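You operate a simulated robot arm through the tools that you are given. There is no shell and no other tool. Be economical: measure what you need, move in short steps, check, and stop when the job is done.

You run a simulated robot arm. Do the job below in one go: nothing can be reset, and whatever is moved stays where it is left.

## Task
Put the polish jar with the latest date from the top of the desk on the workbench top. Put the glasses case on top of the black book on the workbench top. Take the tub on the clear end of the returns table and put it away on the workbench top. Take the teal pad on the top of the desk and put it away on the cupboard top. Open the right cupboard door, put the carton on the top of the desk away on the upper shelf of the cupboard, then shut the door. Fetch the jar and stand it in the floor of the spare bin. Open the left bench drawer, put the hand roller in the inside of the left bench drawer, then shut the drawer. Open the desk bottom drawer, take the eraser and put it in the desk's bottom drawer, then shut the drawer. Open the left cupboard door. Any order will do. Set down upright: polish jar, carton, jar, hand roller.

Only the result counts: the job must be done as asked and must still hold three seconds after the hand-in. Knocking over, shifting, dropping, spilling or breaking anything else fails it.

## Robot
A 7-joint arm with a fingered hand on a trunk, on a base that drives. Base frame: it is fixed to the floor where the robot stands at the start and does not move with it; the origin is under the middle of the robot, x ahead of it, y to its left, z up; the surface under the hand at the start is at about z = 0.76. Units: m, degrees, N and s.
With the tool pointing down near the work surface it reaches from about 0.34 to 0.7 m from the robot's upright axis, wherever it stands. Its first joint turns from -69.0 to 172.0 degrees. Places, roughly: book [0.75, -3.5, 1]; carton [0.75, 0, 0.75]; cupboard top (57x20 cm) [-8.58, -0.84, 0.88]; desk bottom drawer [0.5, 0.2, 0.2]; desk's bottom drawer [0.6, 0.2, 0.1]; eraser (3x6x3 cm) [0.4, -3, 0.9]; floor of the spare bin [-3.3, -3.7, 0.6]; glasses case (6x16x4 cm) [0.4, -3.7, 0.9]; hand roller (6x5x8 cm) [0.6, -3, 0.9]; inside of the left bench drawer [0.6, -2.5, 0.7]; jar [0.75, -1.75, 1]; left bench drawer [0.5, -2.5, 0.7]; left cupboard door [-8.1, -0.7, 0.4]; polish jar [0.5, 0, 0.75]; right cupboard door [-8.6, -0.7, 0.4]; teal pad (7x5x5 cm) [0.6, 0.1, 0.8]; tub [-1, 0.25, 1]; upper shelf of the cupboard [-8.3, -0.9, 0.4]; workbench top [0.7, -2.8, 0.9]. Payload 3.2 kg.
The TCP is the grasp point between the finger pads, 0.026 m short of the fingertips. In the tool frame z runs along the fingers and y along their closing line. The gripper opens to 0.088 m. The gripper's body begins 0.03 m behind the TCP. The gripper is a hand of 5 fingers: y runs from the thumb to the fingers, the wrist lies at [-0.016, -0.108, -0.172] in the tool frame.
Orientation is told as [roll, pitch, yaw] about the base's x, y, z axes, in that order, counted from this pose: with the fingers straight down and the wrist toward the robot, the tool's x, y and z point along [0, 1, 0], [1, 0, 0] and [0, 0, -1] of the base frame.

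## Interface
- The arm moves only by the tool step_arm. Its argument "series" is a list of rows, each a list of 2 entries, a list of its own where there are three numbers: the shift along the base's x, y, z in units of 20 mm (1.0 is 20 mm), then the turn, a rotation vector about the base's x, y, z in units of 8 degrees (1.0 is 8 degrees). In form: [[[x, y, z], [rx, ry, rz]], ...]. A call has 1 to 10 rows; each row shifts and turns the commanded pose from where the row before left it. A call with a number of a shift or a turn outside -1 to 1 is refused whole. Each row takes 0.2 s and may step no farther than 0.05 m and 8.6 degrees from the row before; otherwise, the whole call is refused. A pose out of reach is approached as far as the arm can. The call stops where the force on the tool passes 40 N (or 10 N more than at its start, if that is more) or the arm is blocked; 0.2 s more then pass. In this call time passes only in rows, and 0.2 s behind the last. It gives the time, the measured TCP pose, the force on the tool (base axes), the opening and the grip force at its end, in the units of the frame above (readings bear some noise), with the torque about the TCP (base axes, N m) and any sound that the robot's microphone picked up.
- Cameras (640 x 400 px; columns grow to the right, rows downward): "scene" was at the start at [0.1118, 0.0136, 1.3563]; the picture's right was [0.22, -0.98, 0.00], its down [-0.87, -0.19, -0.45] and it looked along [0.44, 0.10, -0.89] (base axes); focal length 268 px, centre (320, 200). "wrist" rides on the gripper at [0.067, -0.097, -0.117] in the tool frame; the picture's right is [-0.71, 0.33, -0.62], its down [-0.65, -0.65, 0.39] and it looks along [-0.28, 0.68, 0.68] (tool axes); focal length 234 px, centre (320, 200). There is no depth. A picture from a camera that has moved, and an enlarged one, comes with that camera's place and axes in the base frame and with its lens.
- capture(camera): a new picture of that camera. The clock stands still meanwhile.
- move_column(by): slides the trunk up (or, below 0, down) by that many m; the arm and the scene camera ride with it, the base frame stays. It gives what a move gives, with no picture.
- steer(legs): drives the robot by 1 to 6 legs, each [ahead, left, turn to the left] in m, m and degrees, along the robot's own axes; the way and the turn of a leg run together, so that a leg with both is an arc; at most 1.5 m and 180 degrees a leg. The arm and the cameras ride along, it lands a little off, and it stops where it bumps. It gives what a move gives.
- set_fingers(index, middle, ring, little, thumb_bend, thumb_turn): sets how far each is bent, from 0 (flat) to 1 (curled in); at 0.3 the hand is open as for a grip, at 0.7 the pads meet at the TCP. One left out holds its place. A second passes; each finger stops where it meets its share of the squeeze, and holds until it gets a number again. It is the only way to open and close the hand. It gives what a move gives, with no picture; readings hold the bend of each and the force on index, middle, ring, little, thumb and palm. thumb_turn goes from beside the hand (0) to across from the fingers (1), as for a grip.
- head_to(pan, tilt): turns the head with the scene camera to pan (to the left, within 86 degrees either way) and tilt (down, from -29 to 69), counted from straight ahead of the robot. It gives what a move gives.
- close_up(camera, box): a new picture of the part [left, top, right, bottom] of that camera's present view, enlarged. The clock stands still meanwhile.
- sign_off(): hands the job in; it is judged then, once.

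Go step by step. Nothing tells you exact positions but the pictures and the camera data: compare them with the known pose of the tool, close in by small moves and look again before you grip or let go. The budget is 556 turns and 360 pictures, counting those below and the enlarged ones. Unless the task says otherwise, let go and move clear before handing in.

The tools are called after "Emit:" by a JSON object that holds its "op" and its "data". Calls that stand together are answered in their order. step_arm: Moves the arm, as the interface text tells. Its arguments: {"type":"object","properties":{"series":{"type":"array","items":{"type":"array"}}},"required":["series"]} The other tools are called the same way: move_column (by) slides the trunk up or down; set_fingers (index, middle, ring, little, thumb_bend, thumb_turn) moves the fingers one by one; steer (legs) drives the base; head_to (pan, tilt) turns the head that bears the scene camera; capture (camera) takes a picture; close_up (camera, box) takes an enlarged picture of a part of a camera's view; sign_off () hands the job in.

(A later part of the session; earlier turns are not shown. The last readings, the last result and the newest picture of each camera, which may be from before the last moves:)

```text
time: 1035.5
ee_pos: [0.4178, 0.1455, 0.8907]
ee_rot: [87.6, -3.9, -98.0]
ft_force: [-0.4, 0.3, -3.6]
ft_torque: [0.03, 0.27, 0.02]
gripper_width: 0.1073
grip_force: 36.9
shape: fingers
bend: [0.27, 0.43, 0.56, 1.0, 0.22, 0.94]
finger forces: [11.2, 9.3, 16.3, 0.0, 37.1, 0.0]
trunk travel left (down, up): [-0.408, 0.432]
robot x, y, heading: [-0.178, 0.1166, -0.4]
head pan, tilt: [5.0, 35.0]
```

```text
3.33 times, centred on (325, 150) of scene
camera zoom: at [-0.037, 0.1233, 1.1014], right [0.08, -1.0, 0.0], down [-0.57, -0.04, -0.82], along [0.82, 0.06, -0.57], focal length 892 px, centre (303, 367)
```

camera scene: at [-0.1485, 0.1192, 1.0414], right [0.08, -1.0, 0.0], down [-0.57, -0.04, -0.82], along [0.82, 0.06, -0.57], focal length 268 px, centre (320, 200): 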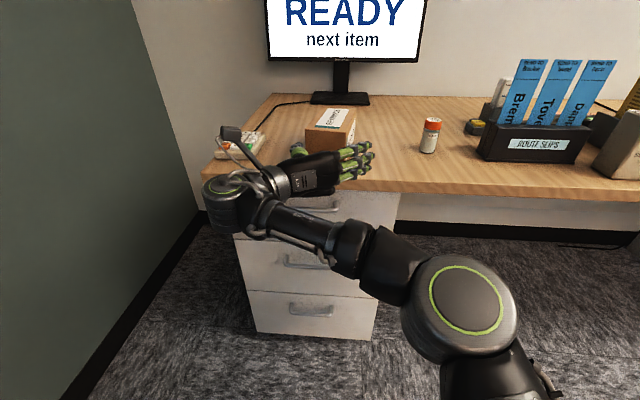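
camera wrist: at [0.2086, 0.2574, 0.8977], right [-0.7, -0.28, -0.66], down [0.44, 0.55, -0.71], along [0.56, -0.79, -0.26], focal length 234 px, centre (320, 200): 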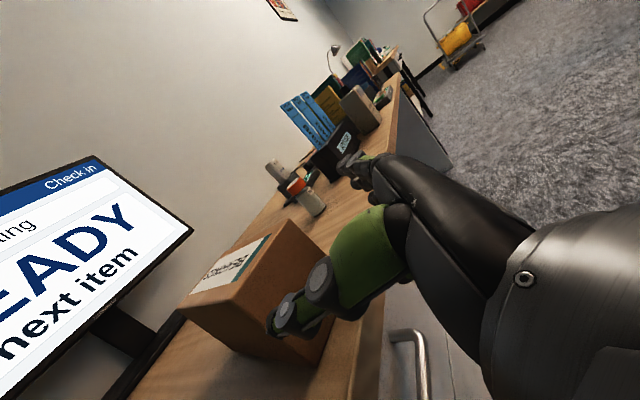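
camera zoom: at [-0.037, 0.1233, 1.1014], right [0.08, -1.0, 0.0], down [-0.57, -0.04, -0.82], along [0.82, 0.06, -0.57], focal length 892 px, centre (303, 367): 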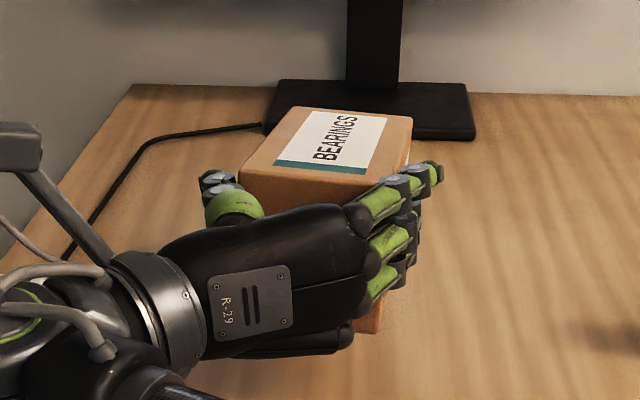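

The far end sags a little: the grip is too near the end. I set it down again and regrip deeper with a wider opening.

Emit:
{"op": "move_column", "data": {"by": -0.058}}

Emit:
{"op": "set_fingers", "data": {"index": 0.0, "middle": 0.0, "ring": 0.0, "thumb_bend": 0.0}}

Emit:
{"op": "close_up", "data": {"camera": "scene", "box": [250, 90, 400, 210]}}

Emit:
{"op": "capture", "data": {"camera": "wrist"}}

```text
time: 1036.5
ee_pos: [0.4163, 0.1471, 0.8354]
ee_rot: [87.9, -3.6, -98.0]
ft_force: [-1.5, -0.2, 1.6]
ft_torque: [-0.27, -0.35, -0.11]
gripper_width: 0.1078
grip_force: 37.6
shape: fingers
bend: [0.26, 0.43, 0.56, 1.0, 0.22, 0.93]
finger forces: [15.9, 9.3, 13.6, 0.1, 36.1, 0.0]
trunk travel left (down, up): [-0.35, 0.49]
robot x, y, heading: [-0.1741, 0.1159, -0.2]
head pan, tilt: [5.0, 35.0]
```

```text
time: 1037.5
ee_pos: [0.4178, 0.1467, 0.8339]
ee_rot: [87.7, -3.8, -98.0]
ft_force: [0.5, 1.4, 0.0]
ft_torque: [-0.01, -0.03, -0.03]
gripper_width: 0.1269
grip_force: 0.4
shape: fingers
bend: [0.0, 0.0, 0.0, 1.0, 0.0, 0.97]
finger forces: [0.0, 0.1, 0.0, 0.0, 0.9, 0.0]
trunk travel left (down, up): [-0.35, 0.49]
robot x, y, heading: [-0.1767, 0.1178, -0.5]
head pan, tilt: [5.0, 35.0]
```

```text
3.33 times, centred on (325, 150) of scene
camera zoom: at [-0.0379, 0.1234, 1.0435], right [0.08, -1.0, 0.0], down [-0.57, -0.05, -0.82], along [0.82, 0.06, -0.57], focal length 892 px, centre (303, 367)
```

zoom: 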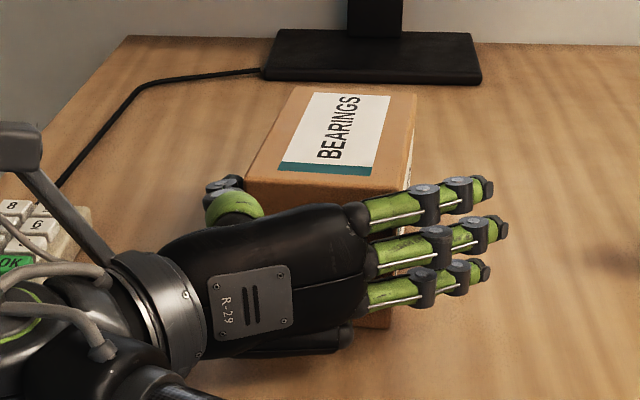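

```text
40 pictures are left
camera wrist: at [0.3193, 0.2617, 0.8997], right [-0.7, -0.28, -0.66], down [0.44, 0.55, -0.71], along [0.56, -0.79, -0.26], focal length 234 px, centre (320, 200)
```

wrist: 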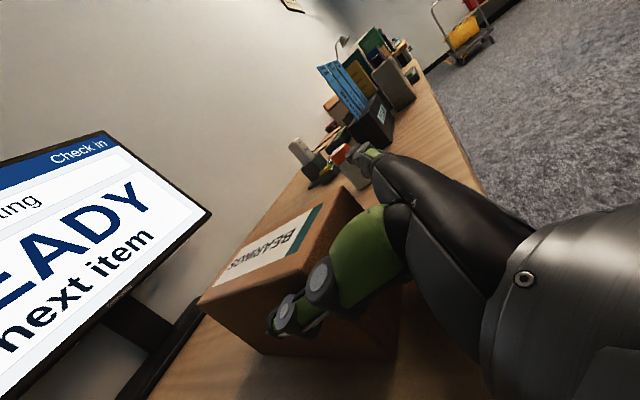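

Emit:
{"op": "steer", "data": {"legs": [[0.03, 0.001, 0]]}}

Emit:
{"op": "close_up", "data": {"camera": "scene", "box": [250, 90, 400, 210]}}

```text
time: 1038.3
ee_pos: [0.4464, 0.1461, 0.8344]
ee_rot: [87.7, -3.8, -98.1]
ft_force: [-0.2, -0.4, -1.0]
ft_torque: [0.0, -0.02, -0.02]
gripper_width: 0.1265
grip_force: 0.0
shape: fingers
bend: [0.0, 0.0, 0.0, 1.0, 0.0, 0.97]
finger forces: [0.0, 0.0, 0.1, 0.0, 0.1, 0.0]
trunk travel left (down, up): [-0.35, 0.49]
robot x, y, heading: [-0.1461, 0.1159, -0.4]
head pan, tilt: [5.0, 35.0]
```

```text
3.33 times, centred on (325, 150) of scene
camera zoom: at [-0.0075, 0.1239, 1.0434], right [0.08, -1.0, 0.0], down [-0.57, -0.04, -0.82], along [0.82, 0.06, -0.57], focal length 892 px, centre (303, 367)
```

zoom: 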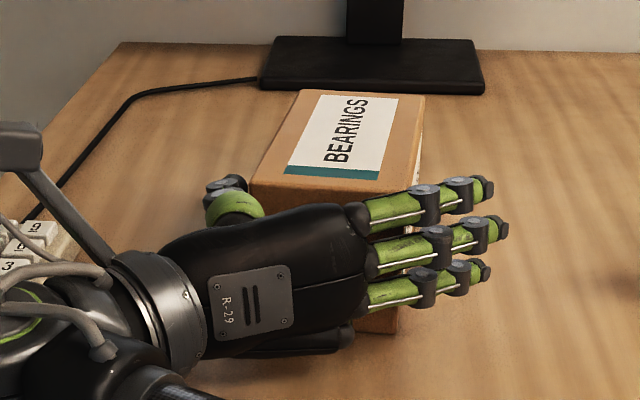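

Emit:
{"op": "set_fingers", "data": {"little": 0.0}}

Emit:
{"op": "set_fingers", "data": {"index": 0.65, "middle": 0.65, "ring": 0.65, "little": 0.65, "thumb_bend": 0.65}}

Emit:
{"op": "move_column", "data": {"by": 0.08}}

Emit:
{"op": "close_up", "data": {"camera": "scene", "box": [250, 90, 400, 210]}}

```text
time: 1039.3
ee_pos: [0.4478, 0.146, 0.8347]
ee_rot: [87.7, -3.8, -98.1]
ft_force: [1.0, 1.1, 0.3]
ft_torque: [0.02, 0.02, 0.01]
gripper_width: 0.1268
grip_force: 0.1
shape: fingers
bend: [0.0, 0.0, 0.0, 0.0, 0.0, 0.97]
finger forces: [0.0, 0.0, 0.0, 0.0, 0.0, 0.0]
trunk travel left (down, up): [-0.35, 0.49]
robot x, y, heading: [-0.1432, 0.12, -0.7]
head pan, tilt: [5.0, 35.0]
```

```text
time: 1040.3
ee_pos: [0.4472, 0.1462, 0.8352]
ee_rot: [87.6, -3.7, -98.0]
ft_force: [-0.1, -2.7, 1.3]
ft_torque: [-0.3, -0.11, -0.15]
gripper_width: 0.0843
grip_force: 24.5
shape: fingers
bend: [0.45, 0.49, 0.5, 0.65, 0.32, 0.95]
finger forces: [9.7, 8.3, 9.1, 0.1, 21.3, 0.1]
trunk travel left (down, up): [-0.35, 0.49]
robot x, y, heading: [-0.1447, 0.1158, -0.3]
head pan, tilt: [5.0, 35.0]
```

```text
time: 1041.5
ee_pos: [0.4482, 0.1466, 0.9155]
ee_rot: [87.7, -3.8, -98.2]
ft_force: [-0.2, 0.6, 0.1]
ft_torque: [-0.03, 0.01, 0.0]
gripper_width: 0.0399
grip_force: 0.0
shape: fingers
bend: [0.55, 0.6, 0.62, 0.65, 0.51, 0.97]
finger forces: [0.0, 0.0, 0.0, 0.0, 0.1, 0.0]
trunk travel left (down, up): [-0.43, 0.41]
robot x, y, heading: [-0.1418, 0.1185, -0.5]
head pan, tilt: [5.0, 35.0]
```

```text
3.33 times, centred on (325, 150) of scene
camera zoom: at [-0.0077, 0.1239, 1.1235], right [0.08, -1.0, 0.0], down [-0.57, -0.04, -0.82], along [0.82, 0.06, -0.57], focal length 892 px, centre (303, 367)
```

zoom: 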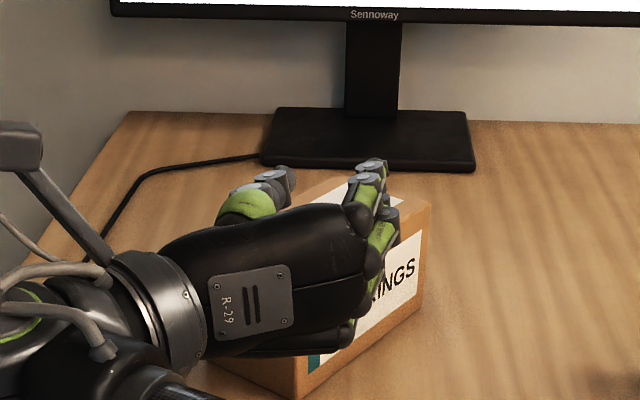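

The carton slipped out and now stands turned on the desk. I'll use a better grip: fingers slanted 45° from above across its width. First rise and restore the downward pose, then look.

Emit:
{"op": "move_column", "data": {"by": 0.35}}

Emit:
{"op": "steer", "data": {"legs": [[-0.2, 0, 0]]}}

Emit:
{"op": "step_arm", "data": {"series": [[[0, 0, 0], [-0.577, 0.577, 0.577]], [[0, 0, 0], [-0.577, 0.577, 0.577]], [[0, 0, 0], [-0.577, 0.577, 0.577]], [[0, 0, 0], [-0.577, 0.577, 0.577]], [[0, 0, 0], [-0.577, 0.577, 0.577]], [[0, 0, 0], [-0.577, 0.577, 0.577]], [[0, 0, 0], [-0.577, 0.577, 0.577]], [[0, 0, 0], [-0.577, 0.577, 0.577]]]}}

Emit:
{"op": "step_arm", "data": {"series": [[[0, 0, -0.5], [-0.577, 0.577, 0.577]], [[0, 0, -0.5], [-0.577, 0.577, 0.577]], [[0, 0, -0.5], [-0.577, 0.577, 0.577]], [[0, 0, -0.5], [-0.577, 0.577, 0.577]], [[0, 0, -0.5], [-0.577, 0.577, 0.577]], [[0, 0, -0.5], [-0.577, 0.577, 0.577]], [[0, 0, -0.5], [-0.577, 0.577, 0.577]]]}}

Emit:
{"op": "capture", "data": {"camera": "scene"}}

```text
time: 1044.9
ee_pos: [0.4471, 0.1466, 1.2639]
ee_rot: [87.8, -3.8, -98.1]
ft_force: [0.3, -0.3, 0.6]
ft_torque: [0.02, 0.04, 0.0]
gripper_width: 0.0395
grip_force: 0.0
shape: fingers
bend: [0.55, 0.6, 0.62, 0.65, 0.51, 0.97]
finger forces: [0.1, 0.1, 0.0, 0.1, 0.0, 0.0]
trunk travel left (down, up): [-0.78, 0.06]
robot x, y, heading: [-0.1452, 0.1185, -0.5]
head pan, tilt: [5.0, 35.0]
```

```text
time: 1046.5
ee_pos: [0.2485, 0.1496, 1.2641]
ee_rot: [87.7, -3.7, -98.0]
ft_force: [-0.4, -0.5, 0.5]
ft_torque: [0.02, 0.01, 0.02]
gripper_width: 0.0394
grip_force: 0.1
shape: fingers
bend: [0.55, 0.6, 0.62, 0.65, 0.51, 0.97]
finger forces: [0.0, 0.0, 0.0, 0.0, 0.0, 0.1]
trunk travel left (down, up): [-0.78, 0.06]
robot x, y, heading: [-0.3436, 0.1172, -0.6]
head pan, tilt: [5.0, 35.0]
```

```text
time: 1048.3
ee_pos: [0.2468, 0.149, 1.2642]
ee_rot: [39.9, -27.8, -44.1]
ft_force: [0.7, -0.3, 0.6]
ft_torque: [0.02, 0.0, 0.02]
gripper_width: 0.0396
grip_force: 0.0
shape: fingers
bend: [0.55, 0.6, 0.62, 0.65, 0.51, 0.97]
finger forces: [0.0, 0.2, 0.0, 0.0, 0.0, 0.1]
trunk travel left (down, up): [-0.78, 0.06]
robot x, y, heading: [-0.348, 0.119, -0.6]
head pan, tilt: [5.0, 35.0]
```

```text
time: 1049.9
ee_pos: [0.2481, 0.1507, 1.1943]
ee_rot: [-3.0, -7.9, 3.9]
ft_force: [0.2, -1.1, 0.0]
ft_torque: [0.03, 0.03, 0.01]
gripper_width: 0.0396
grip_force: 0.1
shape: fingers
bend: [0.55, 0.6, 0.62, 0.65, 0.51, 0.97]
finger forces: [0.0, 0.1, 0.0, 0.0, 0.0, 0.0]
trunk travel left (down, up): [-0.78, 0.06]
robot x, y, heading: [-0.3442, 0.1184, -0.2]
head pan, tilt: [5.0, 35.0]
```

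```text
37 pictures are left
camera scene: at [-0.2074, 0.1264, 1.4734], right [0.08, -1.0, 0.0], down [-0.57, -0.05, -0.82], along [0.82, 0.07, -0.57], focal length 268 px, centre (320, 200)
```

scene: 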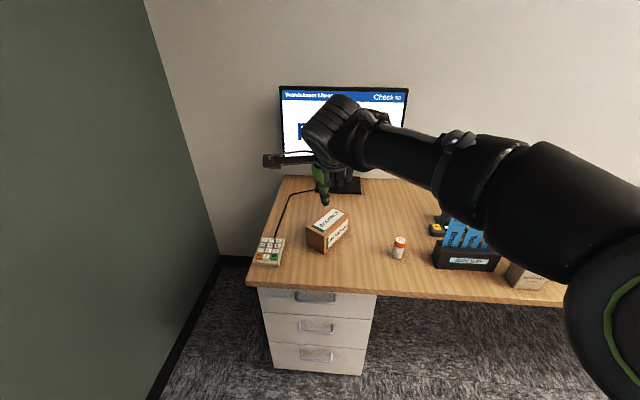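

Carton stands upright, centre about (0.547, 0.160), long axis at -45°. I'll approach from the desk's left corner along that axis with the hand yawed 90° and pitched forward.

Emit:
{"op": "set_fingers", "data": {"index": 0.15, "middle": 0.15, "ring": 0.15, "little": 0.15, "thumb_bend": 0.12}}

Emit:
{"op": "step_arm", "data": {"series": [[[0, 0, 0], [0.2, 0.5, 0.85]], [[0, 0, 0], [0.2, 0.5, 0.85]], [[0, 0, 0], [0, 0, 1]], [[0, 0, 0], [0, 0, 1]], [[0, 0, 0], [0, 0, 1]], [[0, 0, 0], [0, 0, 1]], [[0, 0, 0], [0, 0, 1]], [[0, 0, 0], [0, 0, 1]], [[0, 0, 0], [0, 0, 1]], [[0, 0, 0], [0, 0, 1]]]}}

Emit:
{"op": "steer", "data": {"legs": [[0, 0.48, 0], [0.4, 0, 0], [0, 0, -45]]}}

Emit:
{"op": "step_arm", "data": {"series": [[[0, 0, 0], [-0.68, -0.68, 0]], [[0, 0, 0], [-0.68, -0.68, 0]], [[0, 0, 0], [-0.68, -0.68, 0]], [[0, 0, 0], [-0.68, -0.68, 0]], [[0, 0, 0], [-0.68, -0.68, 0]]]}}

Emit:
{"op": "capture", "data": {"camera": "wrist"}}

```text
time: 1050.9
ee_pos: [0.2488, 0.1499, 1.194]
ee_rot: [-2.9, -7.9, 3.9]
ft_force: [-0.4, 0.5, -1.0]
ft_torque: [-0.02, 0.0, -0.02]
gripper_width: 0.1113
grip_force: 0.1
shape: fingers
bend: [0.15, 0.15, 0.15, 0.15, 0.13, 0.97]
finger forces: [0.0, 0.0, 0.0, 0.1, 0.0, 0.0]
trunk travel left (down, up): [-0.78, 0.06]
robot x, y, heading: [-0.3451, 0.1214, -0.2]
head pan, tilt: [5.0, 35.0]
```

```text
time: 1053.1
ee_pos: [0.2218, 0.1214, 1.1847]
ee_rot: [1.8, -0.9, 81.3]
ft_force: [-0.3, 0.4, -0.5]
ft_torque: [0.07, 0.01, -0.01]
gripper_width: 0.1111
grip_force: 0.0
shape: fingers
bend: [0.15, 0.15, 0.15, 0.15, 0.12, 0.97]
finger forces: [0.1, 0.0, 0.1, 0.1, 0.0, 0.1]
out of reach, approached as far as the arm can: row 9, 10
trunk travel left (down, up): [-0.78, 0.06]
robot x, y, heading: [-0.3488, 0.1196, -0.4]
head pan, tilt: [5.0, 35.0]
```

```text
time: 1060.1
ee_pos: [0.4694, 0.204, 1.1834]
ee_rot: [1.7, -0.7, 36.2]
ft_force: [-0.7, -0.6, -1.2]
ft_torque: [0.02, 0.02, 0.0]
gripper_width: 0.1114
grip_force: 0.1
shape: fingers
bend: [0.15, 0.15, 0.15, 0.15, 0.12, 0.97]
finger forces: [0.0, 0.1, 0.0, 0.1, 0.1, 0.0]
trunk travel left (down, up): [-0.78, 0.06]
robot x, y, heading: [0.0628, 0.5992, -45.3]
head pan, tilt: [5.0, 35.0]
```

```text
time: 1061.3
ee_pos: [0.4692, 0.2036, 1.1839]
ee_rot: [-36.6, -6.0, 38.6]
ft_force: [0.3, 0.0, -0.1]
ft_torque: [0.01, -0.03, 0.0]
gripper_width: 0.1115
grip_force: 0.1
shape: fingers
bend: [0.15, 0.15, 0.15, 0.15, 0.12, 0.97]
finger forces: [0.1, 0.0, 0.1, 0.1, 0.0, 0.0]
trunk travel left (down, up): [-0.78, 0.06]
robot x, y, heading: [0.062, 0.596, -45.3]
head pan, tilt: [5.0, 35.0]
```

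```text
36 pictures are left
camera wrist: at [0.3127, 0.2355, 1.2285], right [0.31, -0.01, 0.95], down [-0.04, -1.0, 0.01], along [0.95, -0.04, -0.31], focal length 234 px, centre (320, 200)
```

wrist: 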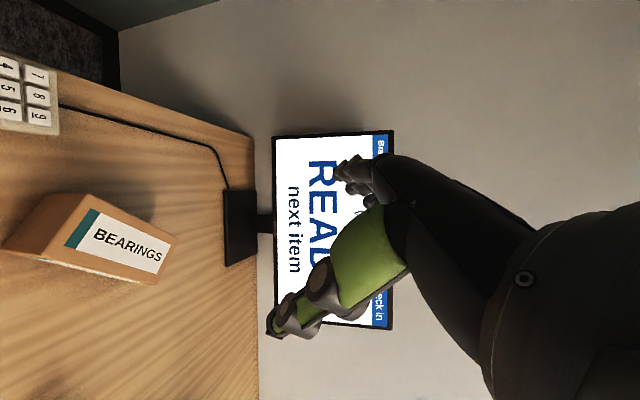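

Emit:
{"op": "step_arm", "data": {"series": [[[0, 0, 0], [-0.68, -0.68, 0]], [[0, 0, 0], [-0.68, -0.68, 0]], [[0, 0, 0], [0, 0, 0.9]]]}}

Emit:
{"op": "capture", "data": {"camera": "scene"}}

```text
time: 1062.1
ee_pos: [0.4701, 0.2024, 1.1831]
ee_rot: [-51.9, -7.4, 47.5]
ft_force: [-0.5, -0.4, -0.7]
ft_torque: [0.04, -0.01, 0.03]
gripper_width: 0.1115
grip_force: 0.1
shape: fingers
bend: [0.15, 0.15, 0.15, 0.15, 0.12, 0.97]
finger forces: [0.0, 0.0, 0.0, 0.1, 0.0, 0.1]
trunk travel left (down, up): [-0.78, 0.06]
robot x, y, heading: [0.0613, 0.6011, -45.3]
head pan, tilt: [5.0, 35.0]
```

```text
35 pictures are left
camera scene: at [0.1645, 0.5042, 1.4733], right [-0.65, -0.76, 0.0], down [-0.44, 0.37, -0.82], along [0.63, -0.53, -0.57], focal length 268 px, centre (320, 200)
```

scene: 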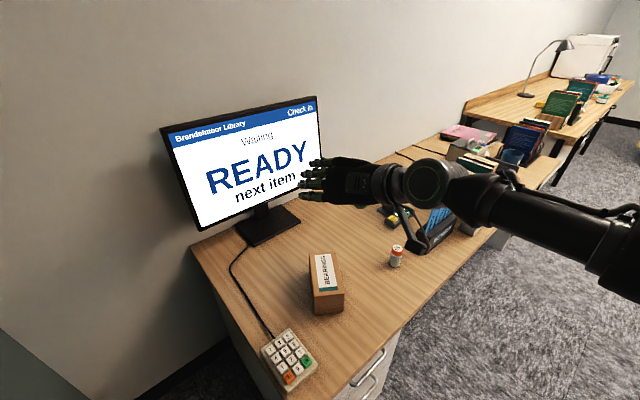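

Carton's near end faces me now; aim the pads about 5 cm in from that end at (0.544, 0.164). Move over and lower.

Emit:
{"op": "steer", "data": {"legs": [[0.08, 0.025, 0]]}}

Emit:
{"op": "move_column", "data": {"by": -0.25}}

Emit:
{"op": "capture", "data": {"camera": "scene"}}

Emit:
{"op": "capture", "data": {"camera": "wrist"}}

```text
time: 1063.2
ee_pos: [0.5432, 0.166, 1.1842]
ee_rot: [-51.9, -7.3, 47.5]
ft_force: [0.1, -0.7, -0.9]
ft_torque: [0.02, 0.02, -0.03]
gripper_width: 0.1115
grip_force: 0.0
shape: fingers
bend: [0.15, 0.15, 0.15, 0.15, 0.12, 0.97]
finger forces: [0.0, 0.0, 0.0, 0.1, 0.0, 0.0]
trunk travel left (down, up): [-0.78, 0.06]
robot x, y, heading: [0.1333, 0.5595, -45.5]
head pan, tilt: [5.0, 35.0]
```

```text
time: 1065.8
ee_pos: [0.543, 0.1667, 0.9351]
ee_rot: [-51.9, -7.4, 47.5]
ft_force: [-0.2, -0.1, -0.2]
ft_torque: [-0.02, -0.02, -0.02]
gripper_width: 0.1114
grip_force: 0.0
shape: fingers
bend: [0.15, 0.15, 0.15, 0.15, 0.12, 0.97]
finger forces: [0.0, 0.0, 0.0, 0.1, 0.1, 0.0]
trunk travel left (down, up): [-0.53, 0.31]
robot x, y, heading: [0.1361, 0.5615, -45.4]
head pan, tilt: [5.0, 35.0]
```

```text
34 pictures are left
camera scene: at [0.238, 0.4691, 1.2235], right [-0.65, -0.76, 0.0], down [-0.44, 0.37, -0.82], along [0.62, -0.53, -0.57], focal length 268 px, centre (320, 200)
```

scene: 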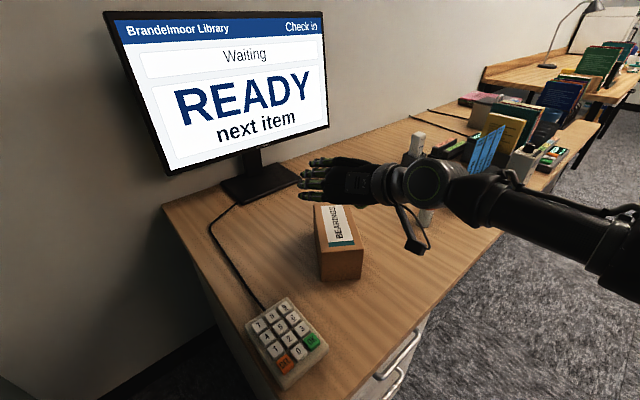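

```text
33 pictures are left
camera wrist: at [0.3779, 0.1809, 0.9417], right [0.1, 0.19, 0.98], down [0.06, -0.98, 0.18], along [0.99, 0.04, -0.11], focal length 234 px, centre (320, 200)
```

wrist: 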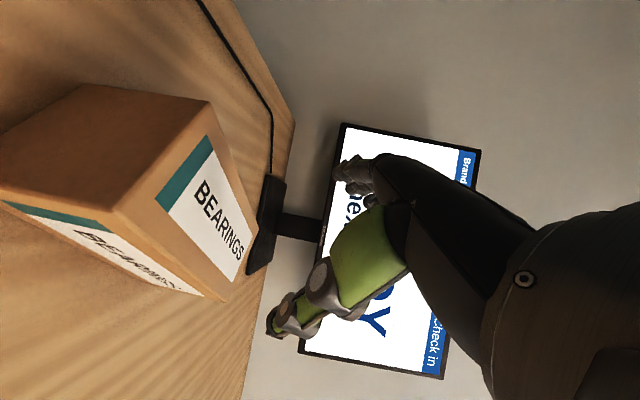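

Emit:
{"op": "move_column", "data": {"by": -0.085}}

Emit:
{"op": "close_up", "data": {"camera": "scene", "box": [260, 120, 460, 280]}}

```text
time: 1067.0
ee_pos: [0.5418, 0.1659, 0.8523]
ee_rot: [-52.1, -7.5, 47.4]
ft_force: [-1.5, -2.0, 5.3]
ft_torque: [-0.14, 0.22, 0.04]
gripper_width: 0.1118
grip_force: 2.3
shape: fingers
bend: [0.15, 0.15, 0.15, 0.15, 0.12, 0.99]
finger forces: [0.1, 0.0, 0.0, 0.0, 5.0, 0.1]
trunk travel left (down, up): [-0.445, 0.395]
robot x, y, heading: [0.1357, 0.5621, -45.3]
head pan, tilt: [5.0, 35.0]
```

```text
2.50 times, centred on (360, 200) of scene
camera zoom: at [0.2373, 0.4692, 1.1387], right [-0.65, -0.76, 0.0], down [-0.44, 0.37, -0.82], along [0.63, -0.53, -0.57], focal length 669 px, centre (220, 200)
```

zoom: 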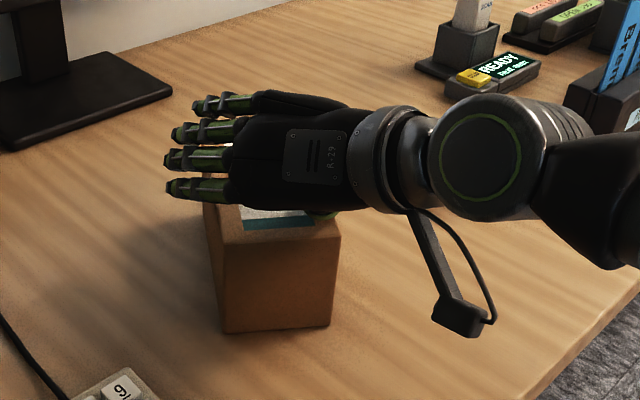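

Emit:
{"op": "move_column", "data": {"by": 0.025}}

Emit:
{"op": "set_fingers", "data": {"index": 0.08, "middle": 0.08, "ring": 0.08, "little": 0.08, "thumb_bend": 0.0}}

Emit:
{"op": "steer", "data": {"legs": [[-0.005, -0.014, 0]]}}

Emit:
{"op": "move_column", "data": {"by": -0.06}}

Emit:
{"op": "close_up", "data": {"camera": "scene", "box": [260, 120, 460, 280]}}

```text
time: 1067.7
ee_pos: [0.5433, 0.1644, 0.8741]
ee_rot: [-51.9, -7.3, 47.4]
ft_force: [-0.2, -0.3, -0.2]
ft_torque: [0.0, -0.02, -0.01]
gripper_width: 0.112
grip_force: 0.1
shape: fingers
bend: [0.15, 0.15, 0.15, 0.15, 0.12, 0.97]
finger forces: [0.0, 0.0, 0.0, 0.0, 0.0, 0.0]
trunk travel left (down, up): [-0.47, 0.37]
robot x, y, heading: [0.1338, 0.5594, -45.4]
head pan, tilt: [5.0, 35.0]
```

```text
time: 1068.7
ee_pos: [0.5424, 0.1645, 0.8737]
ee_rot: [-52.0, -7.4, 47.5]
ft_force: [0.1, 0.7, 0.8]
ft_torque: [0.01, -0.03, 0.04]
gripper_width: 0.1188
grip_force: 0.1
shape: fingers
bend: [0.08, 0.08, 0.08, 0.08, 0.01, 0.97]
finger forces: [0.1, 0.0, 0.0, 0.0, 0.0, 0.0]
trunk travel left (down, up): [-0.47, 0.37]
robot x, y, heading: [0.1344, 0.5607, -45.2]
head pan, tilt: [5.0, 35.0]
```

```text
time: 1069.5
ee_pos: [0.5288, 0.1591, 0.874]
ee_rot: [-52.0, -7.5, 47.6]
ft_force: [0.1, -0.1, -0.4]
ft_torque: [0.01, -0.01, -0.02]
gripper_width: 0.1185
grip_force: 0.1
shape: fingers
bend: [0.08, 0.08, 0.08, 0.08, 0.01, 0.97]
finger forces: [0.0, 0.0, 0.1, 0.0, 0.0, 0.0]
trunk travel left (down, up): [-0.47, 0.37]
robot x, y, heading: [0.1181, 0.5564, -45.3]
head pan, tilt: [5.0, 35.0]
```

```text
time: 1070.2
ee_pos: [0.5305, 0.1583, 0.8435]
ee_rot: [-54.2, -8.6, 47.4]
ft_force: [-3.1, 2.1, 16.1]
ft_torque: [0.05, 0.85, -0.07]
gripper_width: 0.1187
grip_force: 8.1
shape: fingers
bend: [0.08, 0.08, 0.08, 0.08, 0.01, 0.99]
finger forces: [0.6, 0.1, 0.1, 0.0, 15.4, 0.1]
trunk travel left (down, up): [-0.42, 0.42]
robot x, y, heading: [0.1246, 0.5572, -45.1]
head pan, tilt: [5.0, 35.0]
stopped: the force on the tool passed its limit at 48 N (the readings are from after the stop); the commanded pose is now the measured one
```

```text
2.50 times, centred on (360, 200) of scene
camera zoom: at [0.2219, 0.4642, 1.1136], right [-0.65, -0.76, 0.0], down [-0.44, 0.37, -0.82], along [0.63, -0.53, -0.57], focal length 669 px, centre (220, 200)
```

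zoom: 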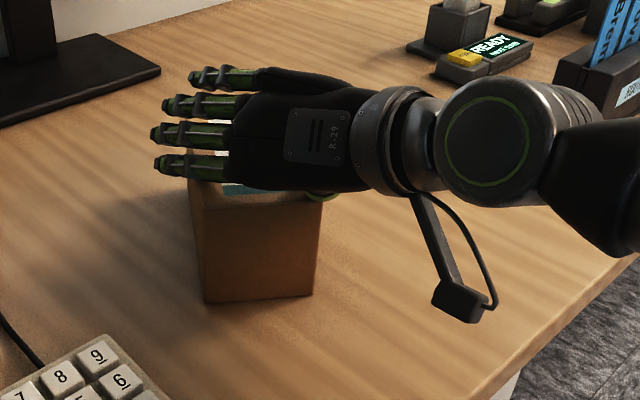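

Emit:
{"op": "move_column", "data": {"by": 0.05}}

Emit:
{"op": "set_fingers", "data": {"index": 0.17, "middle": 0.17, "ring": 0.17, "little": 0.17, "thumb_bend": 0.12}}

Emit:
{"op": "steer", "data": {"legs": [[0, -0.012, 0]]}}

Emit:
{"op": "move_column", "data": {"by": -0.06}}

Emit:
{"op": "close_up", "data": {"camera": "scene", "box": [260, 120, 460, 280]}}

```text
time: 1071.2
ee_pos: [0.5305, 0.1567, 0.8865]
ee_rot: [-53.5, -8.2, 47.3]
ft_force: [0.1, 0.0, -0.1]
ft_torque: [0.01, -0.02, 0.02]
gripper_width: 0.1189
grip_force: 0.0
shape: fingers
bend: [0.08, 0.08, 0.08, 0.08, 0.01, 0.97]
finger forces: [0.0, 0.0, 0.1, 0.0, 0.1, 0.1]
trunk travel left (down, up): [-0.47, 0.37]
robot x, y, heading: [0.1218, 0.5541, -45.3]
head pan, tilt: [5.0, 35.0]
```

```text
time: 1072.2
ee_pos: [0.5316, 0.1571, 0.8884]
ee_rot: [-53.7, -8.4, 47.3]
ft_force: [0.2, 0.1, 0.2]
ft_torque: [-0.01, 0.0, -0.03]
gripper_width: 0.1097
grip_force: 0.1
shape: fingers
bend: [0.17, 0.17, 0.17, 0.17, 0.11, 0.97]
finger forces: [0.0, 0.0, 0.0, 0.0, 0.1, 0.0]
trunk travel left (down, up): [-0.47, 0.37]
robot x, y, heading: [0.1255, 0.5579, -45.2]
head pan, tilt: [5.0, 35.0]
```

```text
time: 1072.9
ee_pos: [0.5222, 0.1486, 0.8883]
ee_rot: [-53.7, -8.4, 47.3]
ft_force: [0.8, 0.2, 0.3]
ft_torque: [-0.03, 0.0, 0.03]
gripper_width: 0.1092
grip_force: 0.0
shape: fingers
bend: [0.17, 0.17, 0.17, 0.17, 0.11, 0.97]
finger forces: [0.0, 0.0, 0.0, 0.0, 0.0, 0.1]
trunk travel left (down, up): [-0.47, 0.37]
robot x, y, heading: [0.1146, 0.5487, -45.5]
head pan, tilt: [5.0, 35.0]
```

```text
time: 1073.9
ee_pos: [0.5209, 0.1496, 0.8383]
ee_rot: [-54.6, -9.1, 47.3]
ft_force: [2.9, -2.3, 31.4]
ft_torque: [1.73, -1.38, -0.27]
gripper_width: 0.1194
grip_force: 18.3
shape: fingers
bend: [0.1, 0.16, 0.17, 0.17, 0.11, 0.97]
finger forces: [35.7, 2.1, 0.1, 0.0, 0.1, 0.0]
trunk travel left (down, up): [-0.41, 0.43]
robot x, y, heading: [0.1134, 0.5465, -45.2]
head pan, tilt: [5.0, 35.0]
```

```text
2.50 times, centred on (360, 200) of scene
camera zoom: at [0.2122, 0.4562, 1.1046], right [-0.65, -0.76, 0.0], down [-0.43, 0.37, -0.82], along [0.63, -0.53, -0.57], focal length 669 px, centre (220, 200)
```

zoom: 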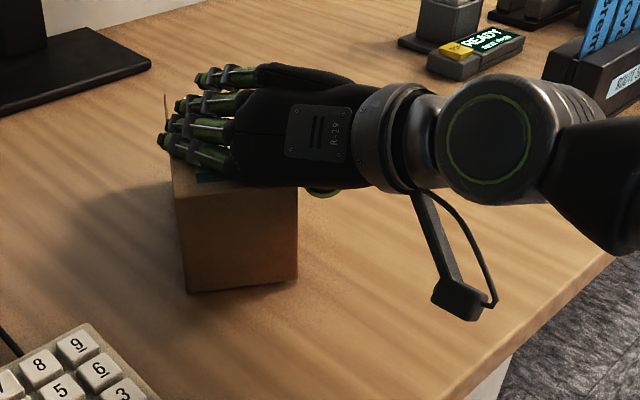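

Emit:
{"op": "move_column", "data": {"by": 0.045}}

Emit:
{"op": "set_fingers", "data": {"index": 0.12, "middle": 0.12, "ring": 0.12, "little": 0.12, "thumb_bend": 0.1}}

Emit:
{"op": "steer", "data": {"legs": [[0.004, 0.007, 0]]}}

Emit:
{"op": "move_column", "data": {"by": -0.06}}

```text
time: 1074.8
ee_pos: [0.5223, 0.1484, 0.8721]
ee_rot: [-53.5, -8.2, 47.4]
ft_force: [-0.3, -0.2, -0.6]
ft_torque: [-0.03, 0.02, 0.02]
gripper_width: 0.1092
grip_force: 0.0
shape: fingers
bend: [0.17, 0.17, 0.17, 0.17, 0.11, 0.97]
finger forces: [0.1, 0.0, 0.0, 0.0, 0.1, 0.0]
trunk travel left (down, up): [-0.455, 0.385]
robot x, y, heading: [0.1114, 0.5463, -45.3]
head pan, tilt: [5.0, 35.0]
```

```text
time: 1075.8
ee_pos: [0.5214, 0.1493, 0.8737]
ee_rot: [-53.6, -8.3, 47.4]
ft_force: [0.2, 0.3, -1.0]
ft_torque: [-0.01, -0.01, 0.0]
gripper_width: 0.115
grip_force: 0.0
shape: fingers
bend: [0.12, 0.12, 0.12, 0.12, 0.1, 0.97]
finger forces: [0.0, 0.0, 0.1, 0.1, 0.1, 0.0]
trunk travel left (down, up): [-0.455, 0.385]
robot x, y, heading: [0.1135, 0.5487, -45.1]
head pan, tilt: [5.0, 35.0]
```

```text
time: 1076.5
ee_pos: [0.5292, 0.1516, 0.8722]
ee_rot: [-53.6, -8.3, 47.3]
ft_force: [0.1, -1.1, 0.4]
ft_torque: [-0.02, 0.01, -0.01]
gripper_width: 0.1147
grip_force: 0.0
shape: fingers
bend: [0.12, 0.12, 0.12, 0.12, 0.1, 0.97]
finger forces: [0.1, 0.0, 0.1, 0.0, 0.0, 0.0]
trunk travel left (down, up): [-0.455, 0.385]
robot x, y, heading: [0.1182, 0.5525, -45.3]
head pan, tilt: [5.0, 35.0]
```

```text
time: 1077.3
ee_pos: [0.5299, 0.1501, 0.8432]
ee_rot: [-55.7, -9.8, 47.2]
ft_force: [-3.9, 0.6, 12.9]
ft_torque: [0.48, 0.07, 0.17]
gripper_width: 0.119
grip_force: 7.2
shape: fingers
bend: [0.09, 0.12, 0.12, 0.12, 0.1, 0.97]
finger forces: [8.0, 0.0, 0.1, 0.0, 6.3, 0.1]
trunk travel left (down, up): [-0.405, 0.435]
robot x, y, heading: [0.1213, 0.5487, -45.3]
head pan, tilt: [5.0, 35.0]
stopped: the force on the tool passed its limit at 49 N (the readings are from after the stop); the commanded pose is now the measured one
```

Both sides sit on the carton's upper edges, as with the earlier successful grip. Close and test the lift.

Emit:
{"op": "set_fingers", "data": {"index": 0.7, "middle": 0.7, "ring": 0.7, "little": 0.7, "thumb_bend": 0.65}}

Emit:
{"op": "move_column", "data": {"by": 0.04}}

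Emit:
{"op": "close_up", "data": {"camera": "scene", "box": [260, 120, 460, 280]}}

```text
time: 1078.3
ee_pos: [0.528, 0.1495, 0.8451]
ee_rot: [-56.1, -9.8, 47.0]
ft_force: [-3.3, -7.0, 29.5]
ft_torque: [0.67, 0.53, 0.78]
gripper_width: 0.0924
grip_force: 28.2
shape: fingers
bend: [0.12, 0.25, 0.7, 0.7, 0.52, 1.0]
finger forces: [11.1, 10.7, 0.0, 0.1, 34.9, 0.0]
trunk travel left (down, up): [-0.405, 0.435]
robot x, y, heading: [0.1238, 0.5518, -45.6]
head pan, tilt: [5.0, 35.0]
```

```text
time: 1079.1
ee_pos: [0.5317, 0.1479, 0.8778]
ee_rot: [-55.1, -9.4, 47.2]
ft_force: [-1.3, -0.5, -0.8]
ft_torque: [-0.01, 0.0, -0.04]
gripper_width: 0.0671
grip_force: 0.3
shape: fingers
bend: [0.19, 0.37, 0.7, 0.7, 0.64, 0.97]
finger forces: [0.0, 0.0, 0.0, 0.0, 1.1, 0.1]
trunk travel left (down, up): [-0.445, 0.395]
robot x, y, heading: [0.1192, 0.5457, -45.2]
head pan, tilt: [5.0, 35.0]
```

```text
2.50 times, centred on (360, 200) of scene
camera zoom: at [0.2235, 0.4556, 1.1385], right [-0.65, -0.76, 0.0], down [-0.44, 0.37, -0.82], along [0.63, -0.53, -0.57], focal length 669 px, centre (220, 200)
```

zoom: 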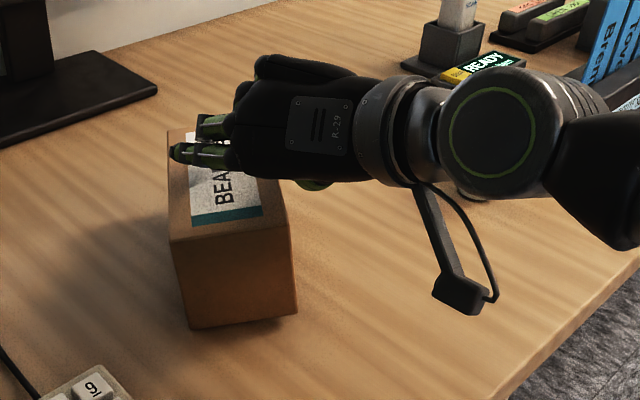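

The carton (about 0.105 m wide) is too broad for this slanted grip, so I return to the proven vertical top grip. Rise, restore the vertical hand, and look.

Emit:
{"op": "move_column", "data": {"by": 0.25}}

Emit:
{"op": "step_arm", "data": {"series": [[[0, 0, 0], [0.68, 0.68, 0]], [[0, 0, 0], [0.68, 0.68, 0]], [[0, 0, 0], [0.68, 0.68, 0]], [[0, 0, 0], [0.68, 0.68, 0]], [[0, 0, 0], [0.68, 0.68, 0]], [[0, 0, 0], [0.68, 0.68, 0]], [[0, 0, 0], [0.6, 0.6, 0]]]}}

Emit:
{"op": "set_fingers", "data": {"index": 0.18, "middle": 0.18, "ring": 0.18, "little": 0.18, "thumb_bend": 0.15}}

Emit:
{"op": "capture", "data": {"camera": "wrist"}}

```text
time: 1081.7
ee_pos: [0.5317, 0.1492, 1.1284]
ee_rot: [-55.4, -9.4, 47.1]
ft_force: [-0.1, 0.0, 0.0]
ft_torque: [-0.03, 0.0, 0.01]
gripper_width: 0.0651
grip_force: 0.2
shape: fingers
bend: [0.19, 0.37, 0.7, 0.7, 0.65, 0.97]
finger forces: [0.0, 0.1, 0.1, 0.0, 0.0, 0.1]
trunk travel left (down, up): [-0.695, 0.145]
robot x, y, heading: [0.124, 0.5495, -45.2]
head pan, tilt: [5.0, 35.0]
```

```text
time: 1083.3
ee_pos: [0.5319, 0.1486, 1.1276]
ee_rot: [-1.7, -7.3, 38.8]
ft_force: [0.4, 0.3, 0.6]
ft_torque: [-0.04, 0.02, 0.02]
gripper_width: 0.0651
grip_force: 0.0
shape: fingers
bend: [0.19, 0.37, 0.7, 0.7, 0.65, 0.97]
finger forces: [0.0, 0.0, 0.0, 0.0, 0.0, 0.0]
trunk travel left (down, up): [-0.695, 0.145]
robot x, y, heading: [0.1196, 0.5508, -45.1]
head pan, tilt: [5.0, 35.0]
```

```text
time: 1084.3
ee_pos: [0.5316, 0.1485, 1.1292]
ee_rot: [-1.7, -7.4, 38.6]
ft_force: [0.3, -0.6, -0.1]
ft_torque: [0.02, 0.01, -0.03]
gripper_width: 0.108
grip_force: 0.1
shape: fingers
bend: [0.18, 0.18, 0.18, 0.18, 0.16, 0.97]
finger forces: [0.0, 0.0, 0.1, 0.0, 0.0, 0.0]
trunk travel left (down, up): [-0.695, 0.145]
robot x, y, heading: [0.1207, 0.5506, -45.2]
head pan, tilt: [5.0, 35.0]
```

```text
28 pictures are left
camera wrist: at [0.4016, 0.1323, 1.2306], right [0.62, -0.38, 0.68], down [-0.06, -0.89, -0.45], along [0.78, 0.24, -0.58], focal length 234 px, centre (320, 200)
```

wrist: 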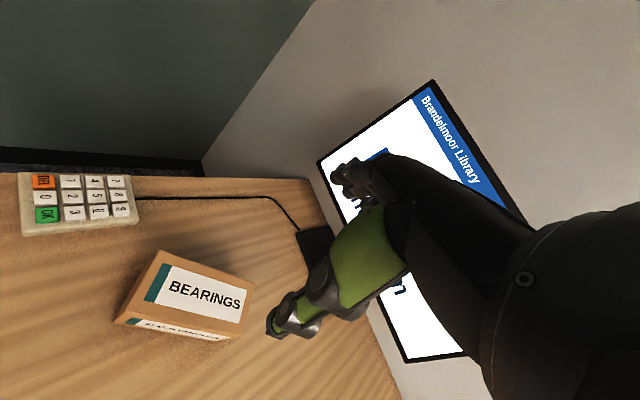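

Emit:
{"op": "step_arm", "data": {"series": [[[0.4, 0.2, 0], [-0.21, 0.42, 0.9]], [[0.4, 0.2, 0], [-0.21, 0.42, 0.9]], [[0, 0, 0], [0, 0, 0.35]]]}}

Emit:
{"op": "move_column", "data": {"by": -0.22}}

Emit:
{"op": "capture", "data": {"camera": "wrist"}}

```text
time: 1085.1
ee_pos: [0.5021, 0.1665, 1.1119]
ee_rot: [0.7, 0.0, 55.7]
ft_force: [0.1, 0.2, -0.7]
ft_torque: [-0.01, 0.04, 0.0]
gripper_width: 0.1082
grip_force: 0.1
shape: fingers
bend: [0.18, 0.18, 0.18, 0.18, 0.15, 0.97]
finger forces: [0.0, 0.1, 0.1, 0.1, 0.0, 0.0]
out of reach, approached as far as the arm can: row 1, 2
trunk travel left (down, up): [-0.695, 0.145]
robot x, y, heading: [0.1228, 0.5482, -45.2]
head pan, tilt: [5.0, 35.0]
```

```text
time: 1087.5
ee_pos: [0.5021, 0.1645, 0.8923]
ee_rot: [0.6, -0.3, 55.8]
ft_force: [0.8, 0.9, -0.5]
ft_torque: [0.0, 0.04, 0.01]
gripper_width: 0.108
grip_force: 0.0
shape: fingers
bend: [0.18, 0.18, 0.18, 0.18, 0.15, 0.97]
finger forces: [0.0, 0.0, 0.0, 0.0, 0.1, 0.1]
trunk travel left (down, up): [-0.475, 0.365]
robot x, y, heading: [0.1221, 0.5483, -45.1]
head pan, tilt: [5.0, 35.0]
```

```text
27 pictures are left
camera wrist: at [0.3925, 0.1195, 1.01], right [0.77, -0.13, 0.62], down [0.17, -0.9, -0.4], along [0.61, 0.41, -0.68], focal length 234 px, centre (320, 200)
```

wrist: 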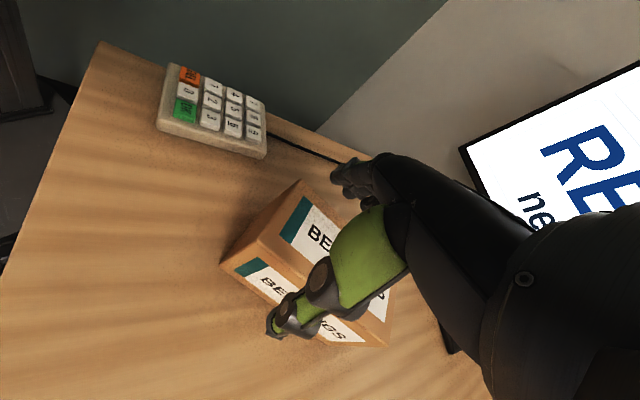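

Emit:
{"op": "steer", "data": {"legs": [[0.037, 0.028, 0]]}}

Emit:
{"op": "capture", "data": {"camera": "wrist"}}

```text
time: 1088.4
ee_pos: [0.5489, 0.1581, 0.8929]
ee_rot: [0.7, -0.3, 55.7]
ft_force: [0.3, 0.6, 0.1]
ft_torque: [0.02, 0.05, 0.03]
gripper_width: 0.1081
grip_force: 0.0
shape: fingers
bend: [0.18, 0.18, 0.18, 0.18, 0.15, 0.97]
finger forces: [0.0, 0.0, 0.1, 0.0, 0.0, 0.0]
trunk travel left (down, up): [-0.475, 0.365]
robot x, y, heading: [0.1656, 0.5425, -45.1]
head pan, tilt: [5.0, 35.0]
```

```text
26 pictures are left
camera wrist: at [0.4395, 0.1127, 1.0096], right [0.78, -0.13, 0.62], down [0.17, -0.9, -0.4], along [0.61, 0.41, -0.68], focal length 234 px, centre (320, 200)
```

wrist: 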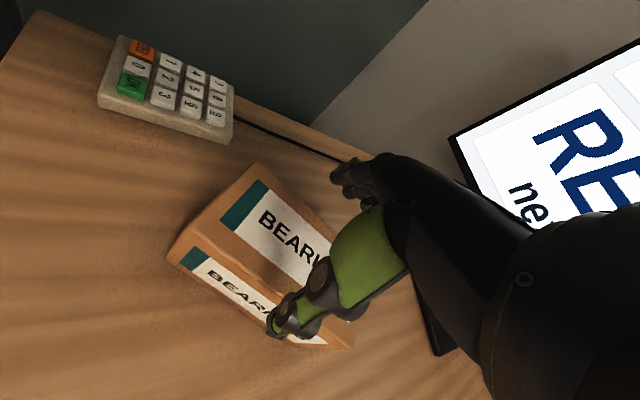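

Emit:
{"op": "steer", "data": {"legs": [[0, 0.005, 0]]}}

Emit:
{"op": "move_column", "data": {"by": -0.062}}

Emit:
{"op": "set_fingers", "data": {"index": 0.7, "middle": 0.7, "ring": 0.7, "little": 0.7, "thumb_bend": 0.65}}

Emit:
{"op": "move_column", "data": {"by": 0.15}}

Emit:
{"op": "capture", "data": {"camera": "wrist"}}

```text
time: 1089.1
ee_pos: [0.5518, 0.1626, 0.8925]
ee_rot: [0.6, -0.2, 55.7]
ft_force: [-0.9, -0.4, 0.3]
ft_torque: [0.0, -0.02, 0.01]
gripper_width: 0.1078
grip_force: 0.0
shape: fingers
bend: [0.18, 0.18, 0.18, 0.18, 0.15, 0.97]
finger forces: [0.0, 0.0, 0.1, 0.1, 0.0, 0.0]
trunk travel left (down, up): [-0.475, 0.365]
robot x, y, heading: [0.1697, 0.5431, -45.4]
head pan, tilt: [5.0, 35.0]
```

```text
time: 1090.1
ee_pos: [0.5509, 0.1636, 0.8326]
ee_rot: [0.4, -0.4, 55.6]
ft_force: [1.8, -1.0, 9.3]
ft_torque: [0.19, -0.21, -0.04]
gripper_width: 0.11
grip_force: 4.4
shape: fingers
bend: [0.17, 0.18, 0.18, 0.18, 0.15, 0.97]
finger forces: [5.1, 0.0, 1.1, 1.4, 1.7, 0.0]
trunk travel left (down, up): [-0.413, 0.427]
robot x, y, heading: [0.1718, 0.5421, -45.1]
head pan, tilt: [5.0, 35.0]
```

```text
time: 1091.1
ee_pos: [0.5498, 0.1644, 0.8345]
ee_rot: [0.1, -0.5, 55.9]
ft_force: [9.4, -0.7, 29.4]
ft_torque: [0.71, -1.22, 0.48]
gripper_width: 0.1125
grip_force: 57.2
shape: fingers
bend: [0.24, 0.41, 0.65, 0.33, 0.21, 0.92]
finger forces: [19.6, 10.7, 18.8, 17.7, 47.1, 0.0]
trunk travel left (down, up): [-0.413, 0.427]
robot x, y, heading: [0.1696, 0.5463, -45.3]
head pan, tilt: [5.0, 35.0]
```

```text
time: 1092.8
ee_pos: [0.5513, 0.1612, 0.9794]
ee_rot: [0.8, -0.4, 55.6]
ft_force: [-0.3, 0.9, -4.2]
ft_torque: [0.04, -0.02, -0.01]
gripper_width: 0.1112
grip_force: 45.1
shape: fingers
bend: [0.25, 0.43, 0.65, 0.36, 0.21, 0.9]
finger forces: [14.2, 8.7, 13.0, 10.2, 44.4, 0.1]
trunk travel left (down, up): [-0.563, 0.277]
robot x, y, heading: [0.1695, 0.5473, -45.0]
head pan, tilt: [5.0, 35.0]
```

```text
25 pictures are left
camera wrist: at [0.4428, 0.116, 1.0975], right [0.78, -0.13, 0.62], down [0.17, -0.9, -0.4], along [0.61, 0.41, -0.68], focal length 234 px, centre (320, 200)
```

wrist: 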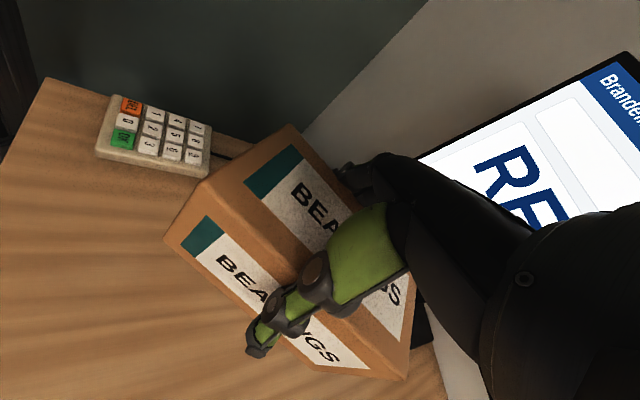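

Carton firmly held. Move away from the desk, turn the hand so the fingers face forward, and drive the long way to the cupboard.

Emit:
{"op": "move_column", "data": {"by": 0.12}}

Emit:
{"op": "steer", "data": {"legs": [[0, -0.55, 0], [0, 0, -45]]}}

Emit:
{"op": "step_arm", "data": {"series": [[[0, 0, 0], [0, 0, -1]], [[0, 0, 0], [0, 0, -1]], [[0, 0, 0], [0, 0, -1]], [[0, 0, 0], [0, 0, -1]], [[0, 0, 0], [0, 0, -1]], [[0, 0, 0], [0, 0, -1]], [[0, 0, 0], [0, 0, -1]], [[0, 0, 0], [0, 0, -1]], [[0, 0, 0], [0, 0, -1]], [[0, 0, 0], [0, 0, -1]]]}}

Emit:
{"op": "step_arm", "data": {"series": [[[0, 0, 0], [0, 0, -1]], [[0, 0, 0], [0, 0, -1]]]}}

Emit:
{"op": "steer", "data": {"legs": [[1.45, 0.05, 0], [1.4, 0, 0], [0, 0, -34], [1.4, 0, 0]]}}

```text
time: 1094.3
ee_pos: [0.5504, 0.1614, 1.0996]
ee_rot: [0.7, -0.3, 55.7]
ft_force: [0.0, 0.0, -4.2]
ft_torque: [0.02, 0.0, -0.04]
gripper_width: 0.1115
grip_force: 44.9
shape: fingers
bend: [0.25, 0.43, 0.65, 0.36, 0.21, 0.9]
finger forces: [14.3, 8.7, 13.0, 10.1, 44.2, 0.0]
trunk travel left (down, up): [-0.683, 0.157]
robot x, y, heading: [0.1697, 0.5454, -45.4]
head pan, tilt: [5.0, 35.0]
```

```text
time: 1099.6
ee_pos: [-0.2243, -0.3811, 1.1002]
ee_rot: [0.7, -0.2, 10.7]
ft_force: [0.1, 0.0, -4.1]
ft_torque: [0.0, -0.02, 0.02]
gripper_width: 0.1113
grip_force: 44.3
shape: fingers
bend: [0.25, 0.43, 0.65, 0.36, 0.21, 0.9]
finger forces: [14.1, 8.6, 12.7, 9.7, 43.6, 0.1]
trunk travel left (down, up): [-0.683, 0.157]
robot x, y, heading: [-0.2188, 0.159, -90.4]
head pan, tilt: [5.0, 35.0]
```

```text
time: 1101.8
ee_pos: [-0.2115, -0.4779, 1.1466]
ee_rot: [0.7, -0.1, -69.7]
ft_force: [-1.0, 0.2, -4.4]
ft_torque: [-0.05, 0.01, -0.03]
gripper_width: 0.111
grip_force: 43.5
shape: fingers
bend: [0.25, 0.43, 0.65, 0.36, 0.21, 0.9]
finger forces: [13.8, 8.4, 12.5, 9.5, 42.6, 0.0]
out of reach, approached as far as the arm can: row 1, 2, 3, 4, 5, 6, 7, 8, 9, 10
trunk travel left (down, up): [-0.683, 0.157]
robot x, y, heading: [-0.2242, 0.1591, -90.5]
head pan, tilt: [5.0, 35.0]
```

```text
time: 1102.4
ee_pos: [-0.2113, -0.482, 1.149]
ee_rot: [0.6, -0.1, -85.6]
ft_force: [-0.1, -0.3, -4.2]
ft_torque: [-0.03, -0.02, 0.01]
gripper_width: 0.1112
grip_force: 43.8
shape: fingers
bend: [0.25, 0.43, 0.65, 0.36, 0.21, 0.9]
finger forces: [13.7, 8.5, 12.5, 9.5, 42.5, 0.1]
out of reach, approached as far as the arm can: row 1
trunk travel left (down, up): [-0.683, 0.157]
robot x, y, heading: [-0.2185, 0.1603, -90.6]
head pan, tilt: [5.0, 35.0]
```

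```text
time: 1124.2
ee_pos: [-1.2005, -4.3927, 1.1491]
ee_rot: [0.5, -0.3, -117.5]
ft_force: [-0.1, -0.1, -2.9]
ft_torque: [-0.02, 0.01, 0.02]
gripper_width: 0.111
grip_force: 42.1
shape: fingers
bend: [0.26, 0.43, 0.65, 0.36, 0.21, 0.9]
finger forces: [13.4, 8.3, 12.1, 9.1, 41.2, 0.0]
trunk travel left (down, up): [-0.683, 0.157]
robot x, y, heading: [-0.8716, -3.8412, -122.2]
head pan, tilt: [5.0, 35.0]
```

Emit:
{"op": "steer", "data": {"legs": [[0, 0, -19.9], [1.43, 0, 0], [0, 0, -37.9], [1.1, 0, 0], [0, 0, -36.7], [0.94, 0, 0]]}}

Emit:
{"op": "steer", "data": {"legs": [[0.93, 0, 0], [0, 0, -23.5], [1.3, 0, 0]]}}

```text
time: 1145.6
ee_pos: [-4.3996, -3.8188, 1.148]
ee_rot: [0.7, -0.2, 149.6]
ft_force: [-0.2, 0.2, -3.6]
ft_torque: [0.01, 0.04, -0.03]
gripper_width: 0.1104
grip_force: 40.0
shape: fingers
bend: [0.26, 0.43, 0.65, 0.36, 0.21, 0.9]
finger forces: [12.8, 8.1, 11.5, 8.5, 39.1, 0.0]
trunk travel left (down, up): [-0.683, 0.157]
robot x, y, heading: [-3.8696, -4.1817, 144.6]
head pan, tilt: [5.0, 35.0]
```

```text
time: 1157.9
ee_pos: [-5.6547, -1.9628, 1.1488]
ee_rot: [0.7, -0.2, 126.2]
ft_force: [0.6, 0.1, -3.3]
ft_torque: [0.02, 0.03, -0.02]
gripper_width: 0.1098
grip_force: 39.1
shape: fingers
bend: [0.26, 0.43, 0.65, 0.37, 0.21, 0.9]
finger forces: [12.7, 8.0, 11.4, 8.4, 38.5, 0.0]
trunk travel left (down, up): [-0.683, 0.157]
robot x, y, heading: [-5.3058, -2.5012, 121.2]
head pan, tilt: [5.0, 35.0]
```

Emit:
{"op": "steer", "data": {"legs": [[0, 0, -29], [1.0, 0, 0], [1.05, 0, 0], [0, 0, 87.8]]}}

Emit:
{"op": "steer", "data": {"legs": [[0, -0.36, 0], [1.3, 0, 0], [1.3, 0, 0]]}}

```text
time: 1173.4
ee_pos: [-6.0342, -0.468, 1.1498]
ee_rot: [0.5, -0.2, -173.7]
ft_force: [-0.2, -0.2, -4.8]
ft_torque: [0.0, 0.04, 0.06]
gripper_width: 0.1089
grip_force: 36.8
shape: fingers
bend: [0.26, 0.44, 0.65, 0.37, 0.21, 0.9]
finger forces: [12.0, 7.6, 10.7, 7.7, 36.4, 0.0]
trunk travel left (down, up): [-0.683, 0.157]
robot x, y, heading: [-5.3917, -0.4406, -178.7]
head pan, tilt: [5.0, 35.0]
```

```text
time: 1187.9
ee_pos: [-8.6323, -0.1823, 1.15]
ee_rot: [0.7, -0.1, -173.8]
ft_force: [-0.4, -0.2, -4.5]
ft_torque: [-0.03, 0.04, 0.01]
gripper_width: 0.1087
grip_force: 36.5
shape: fingers
bend: [0.26, 0.44, 0.65, 0.37, 0.21, 0.9]
finger forces: [11.8, 7.6, 10.8, 7.7, 36.2, 0.1]
trunk travel left (down, up): [-0.683, 0.157]
robot x, y, heading: [-7.9898, -0.1536, -179.0]
head pan, tilt: [5.0, 35.0]
```

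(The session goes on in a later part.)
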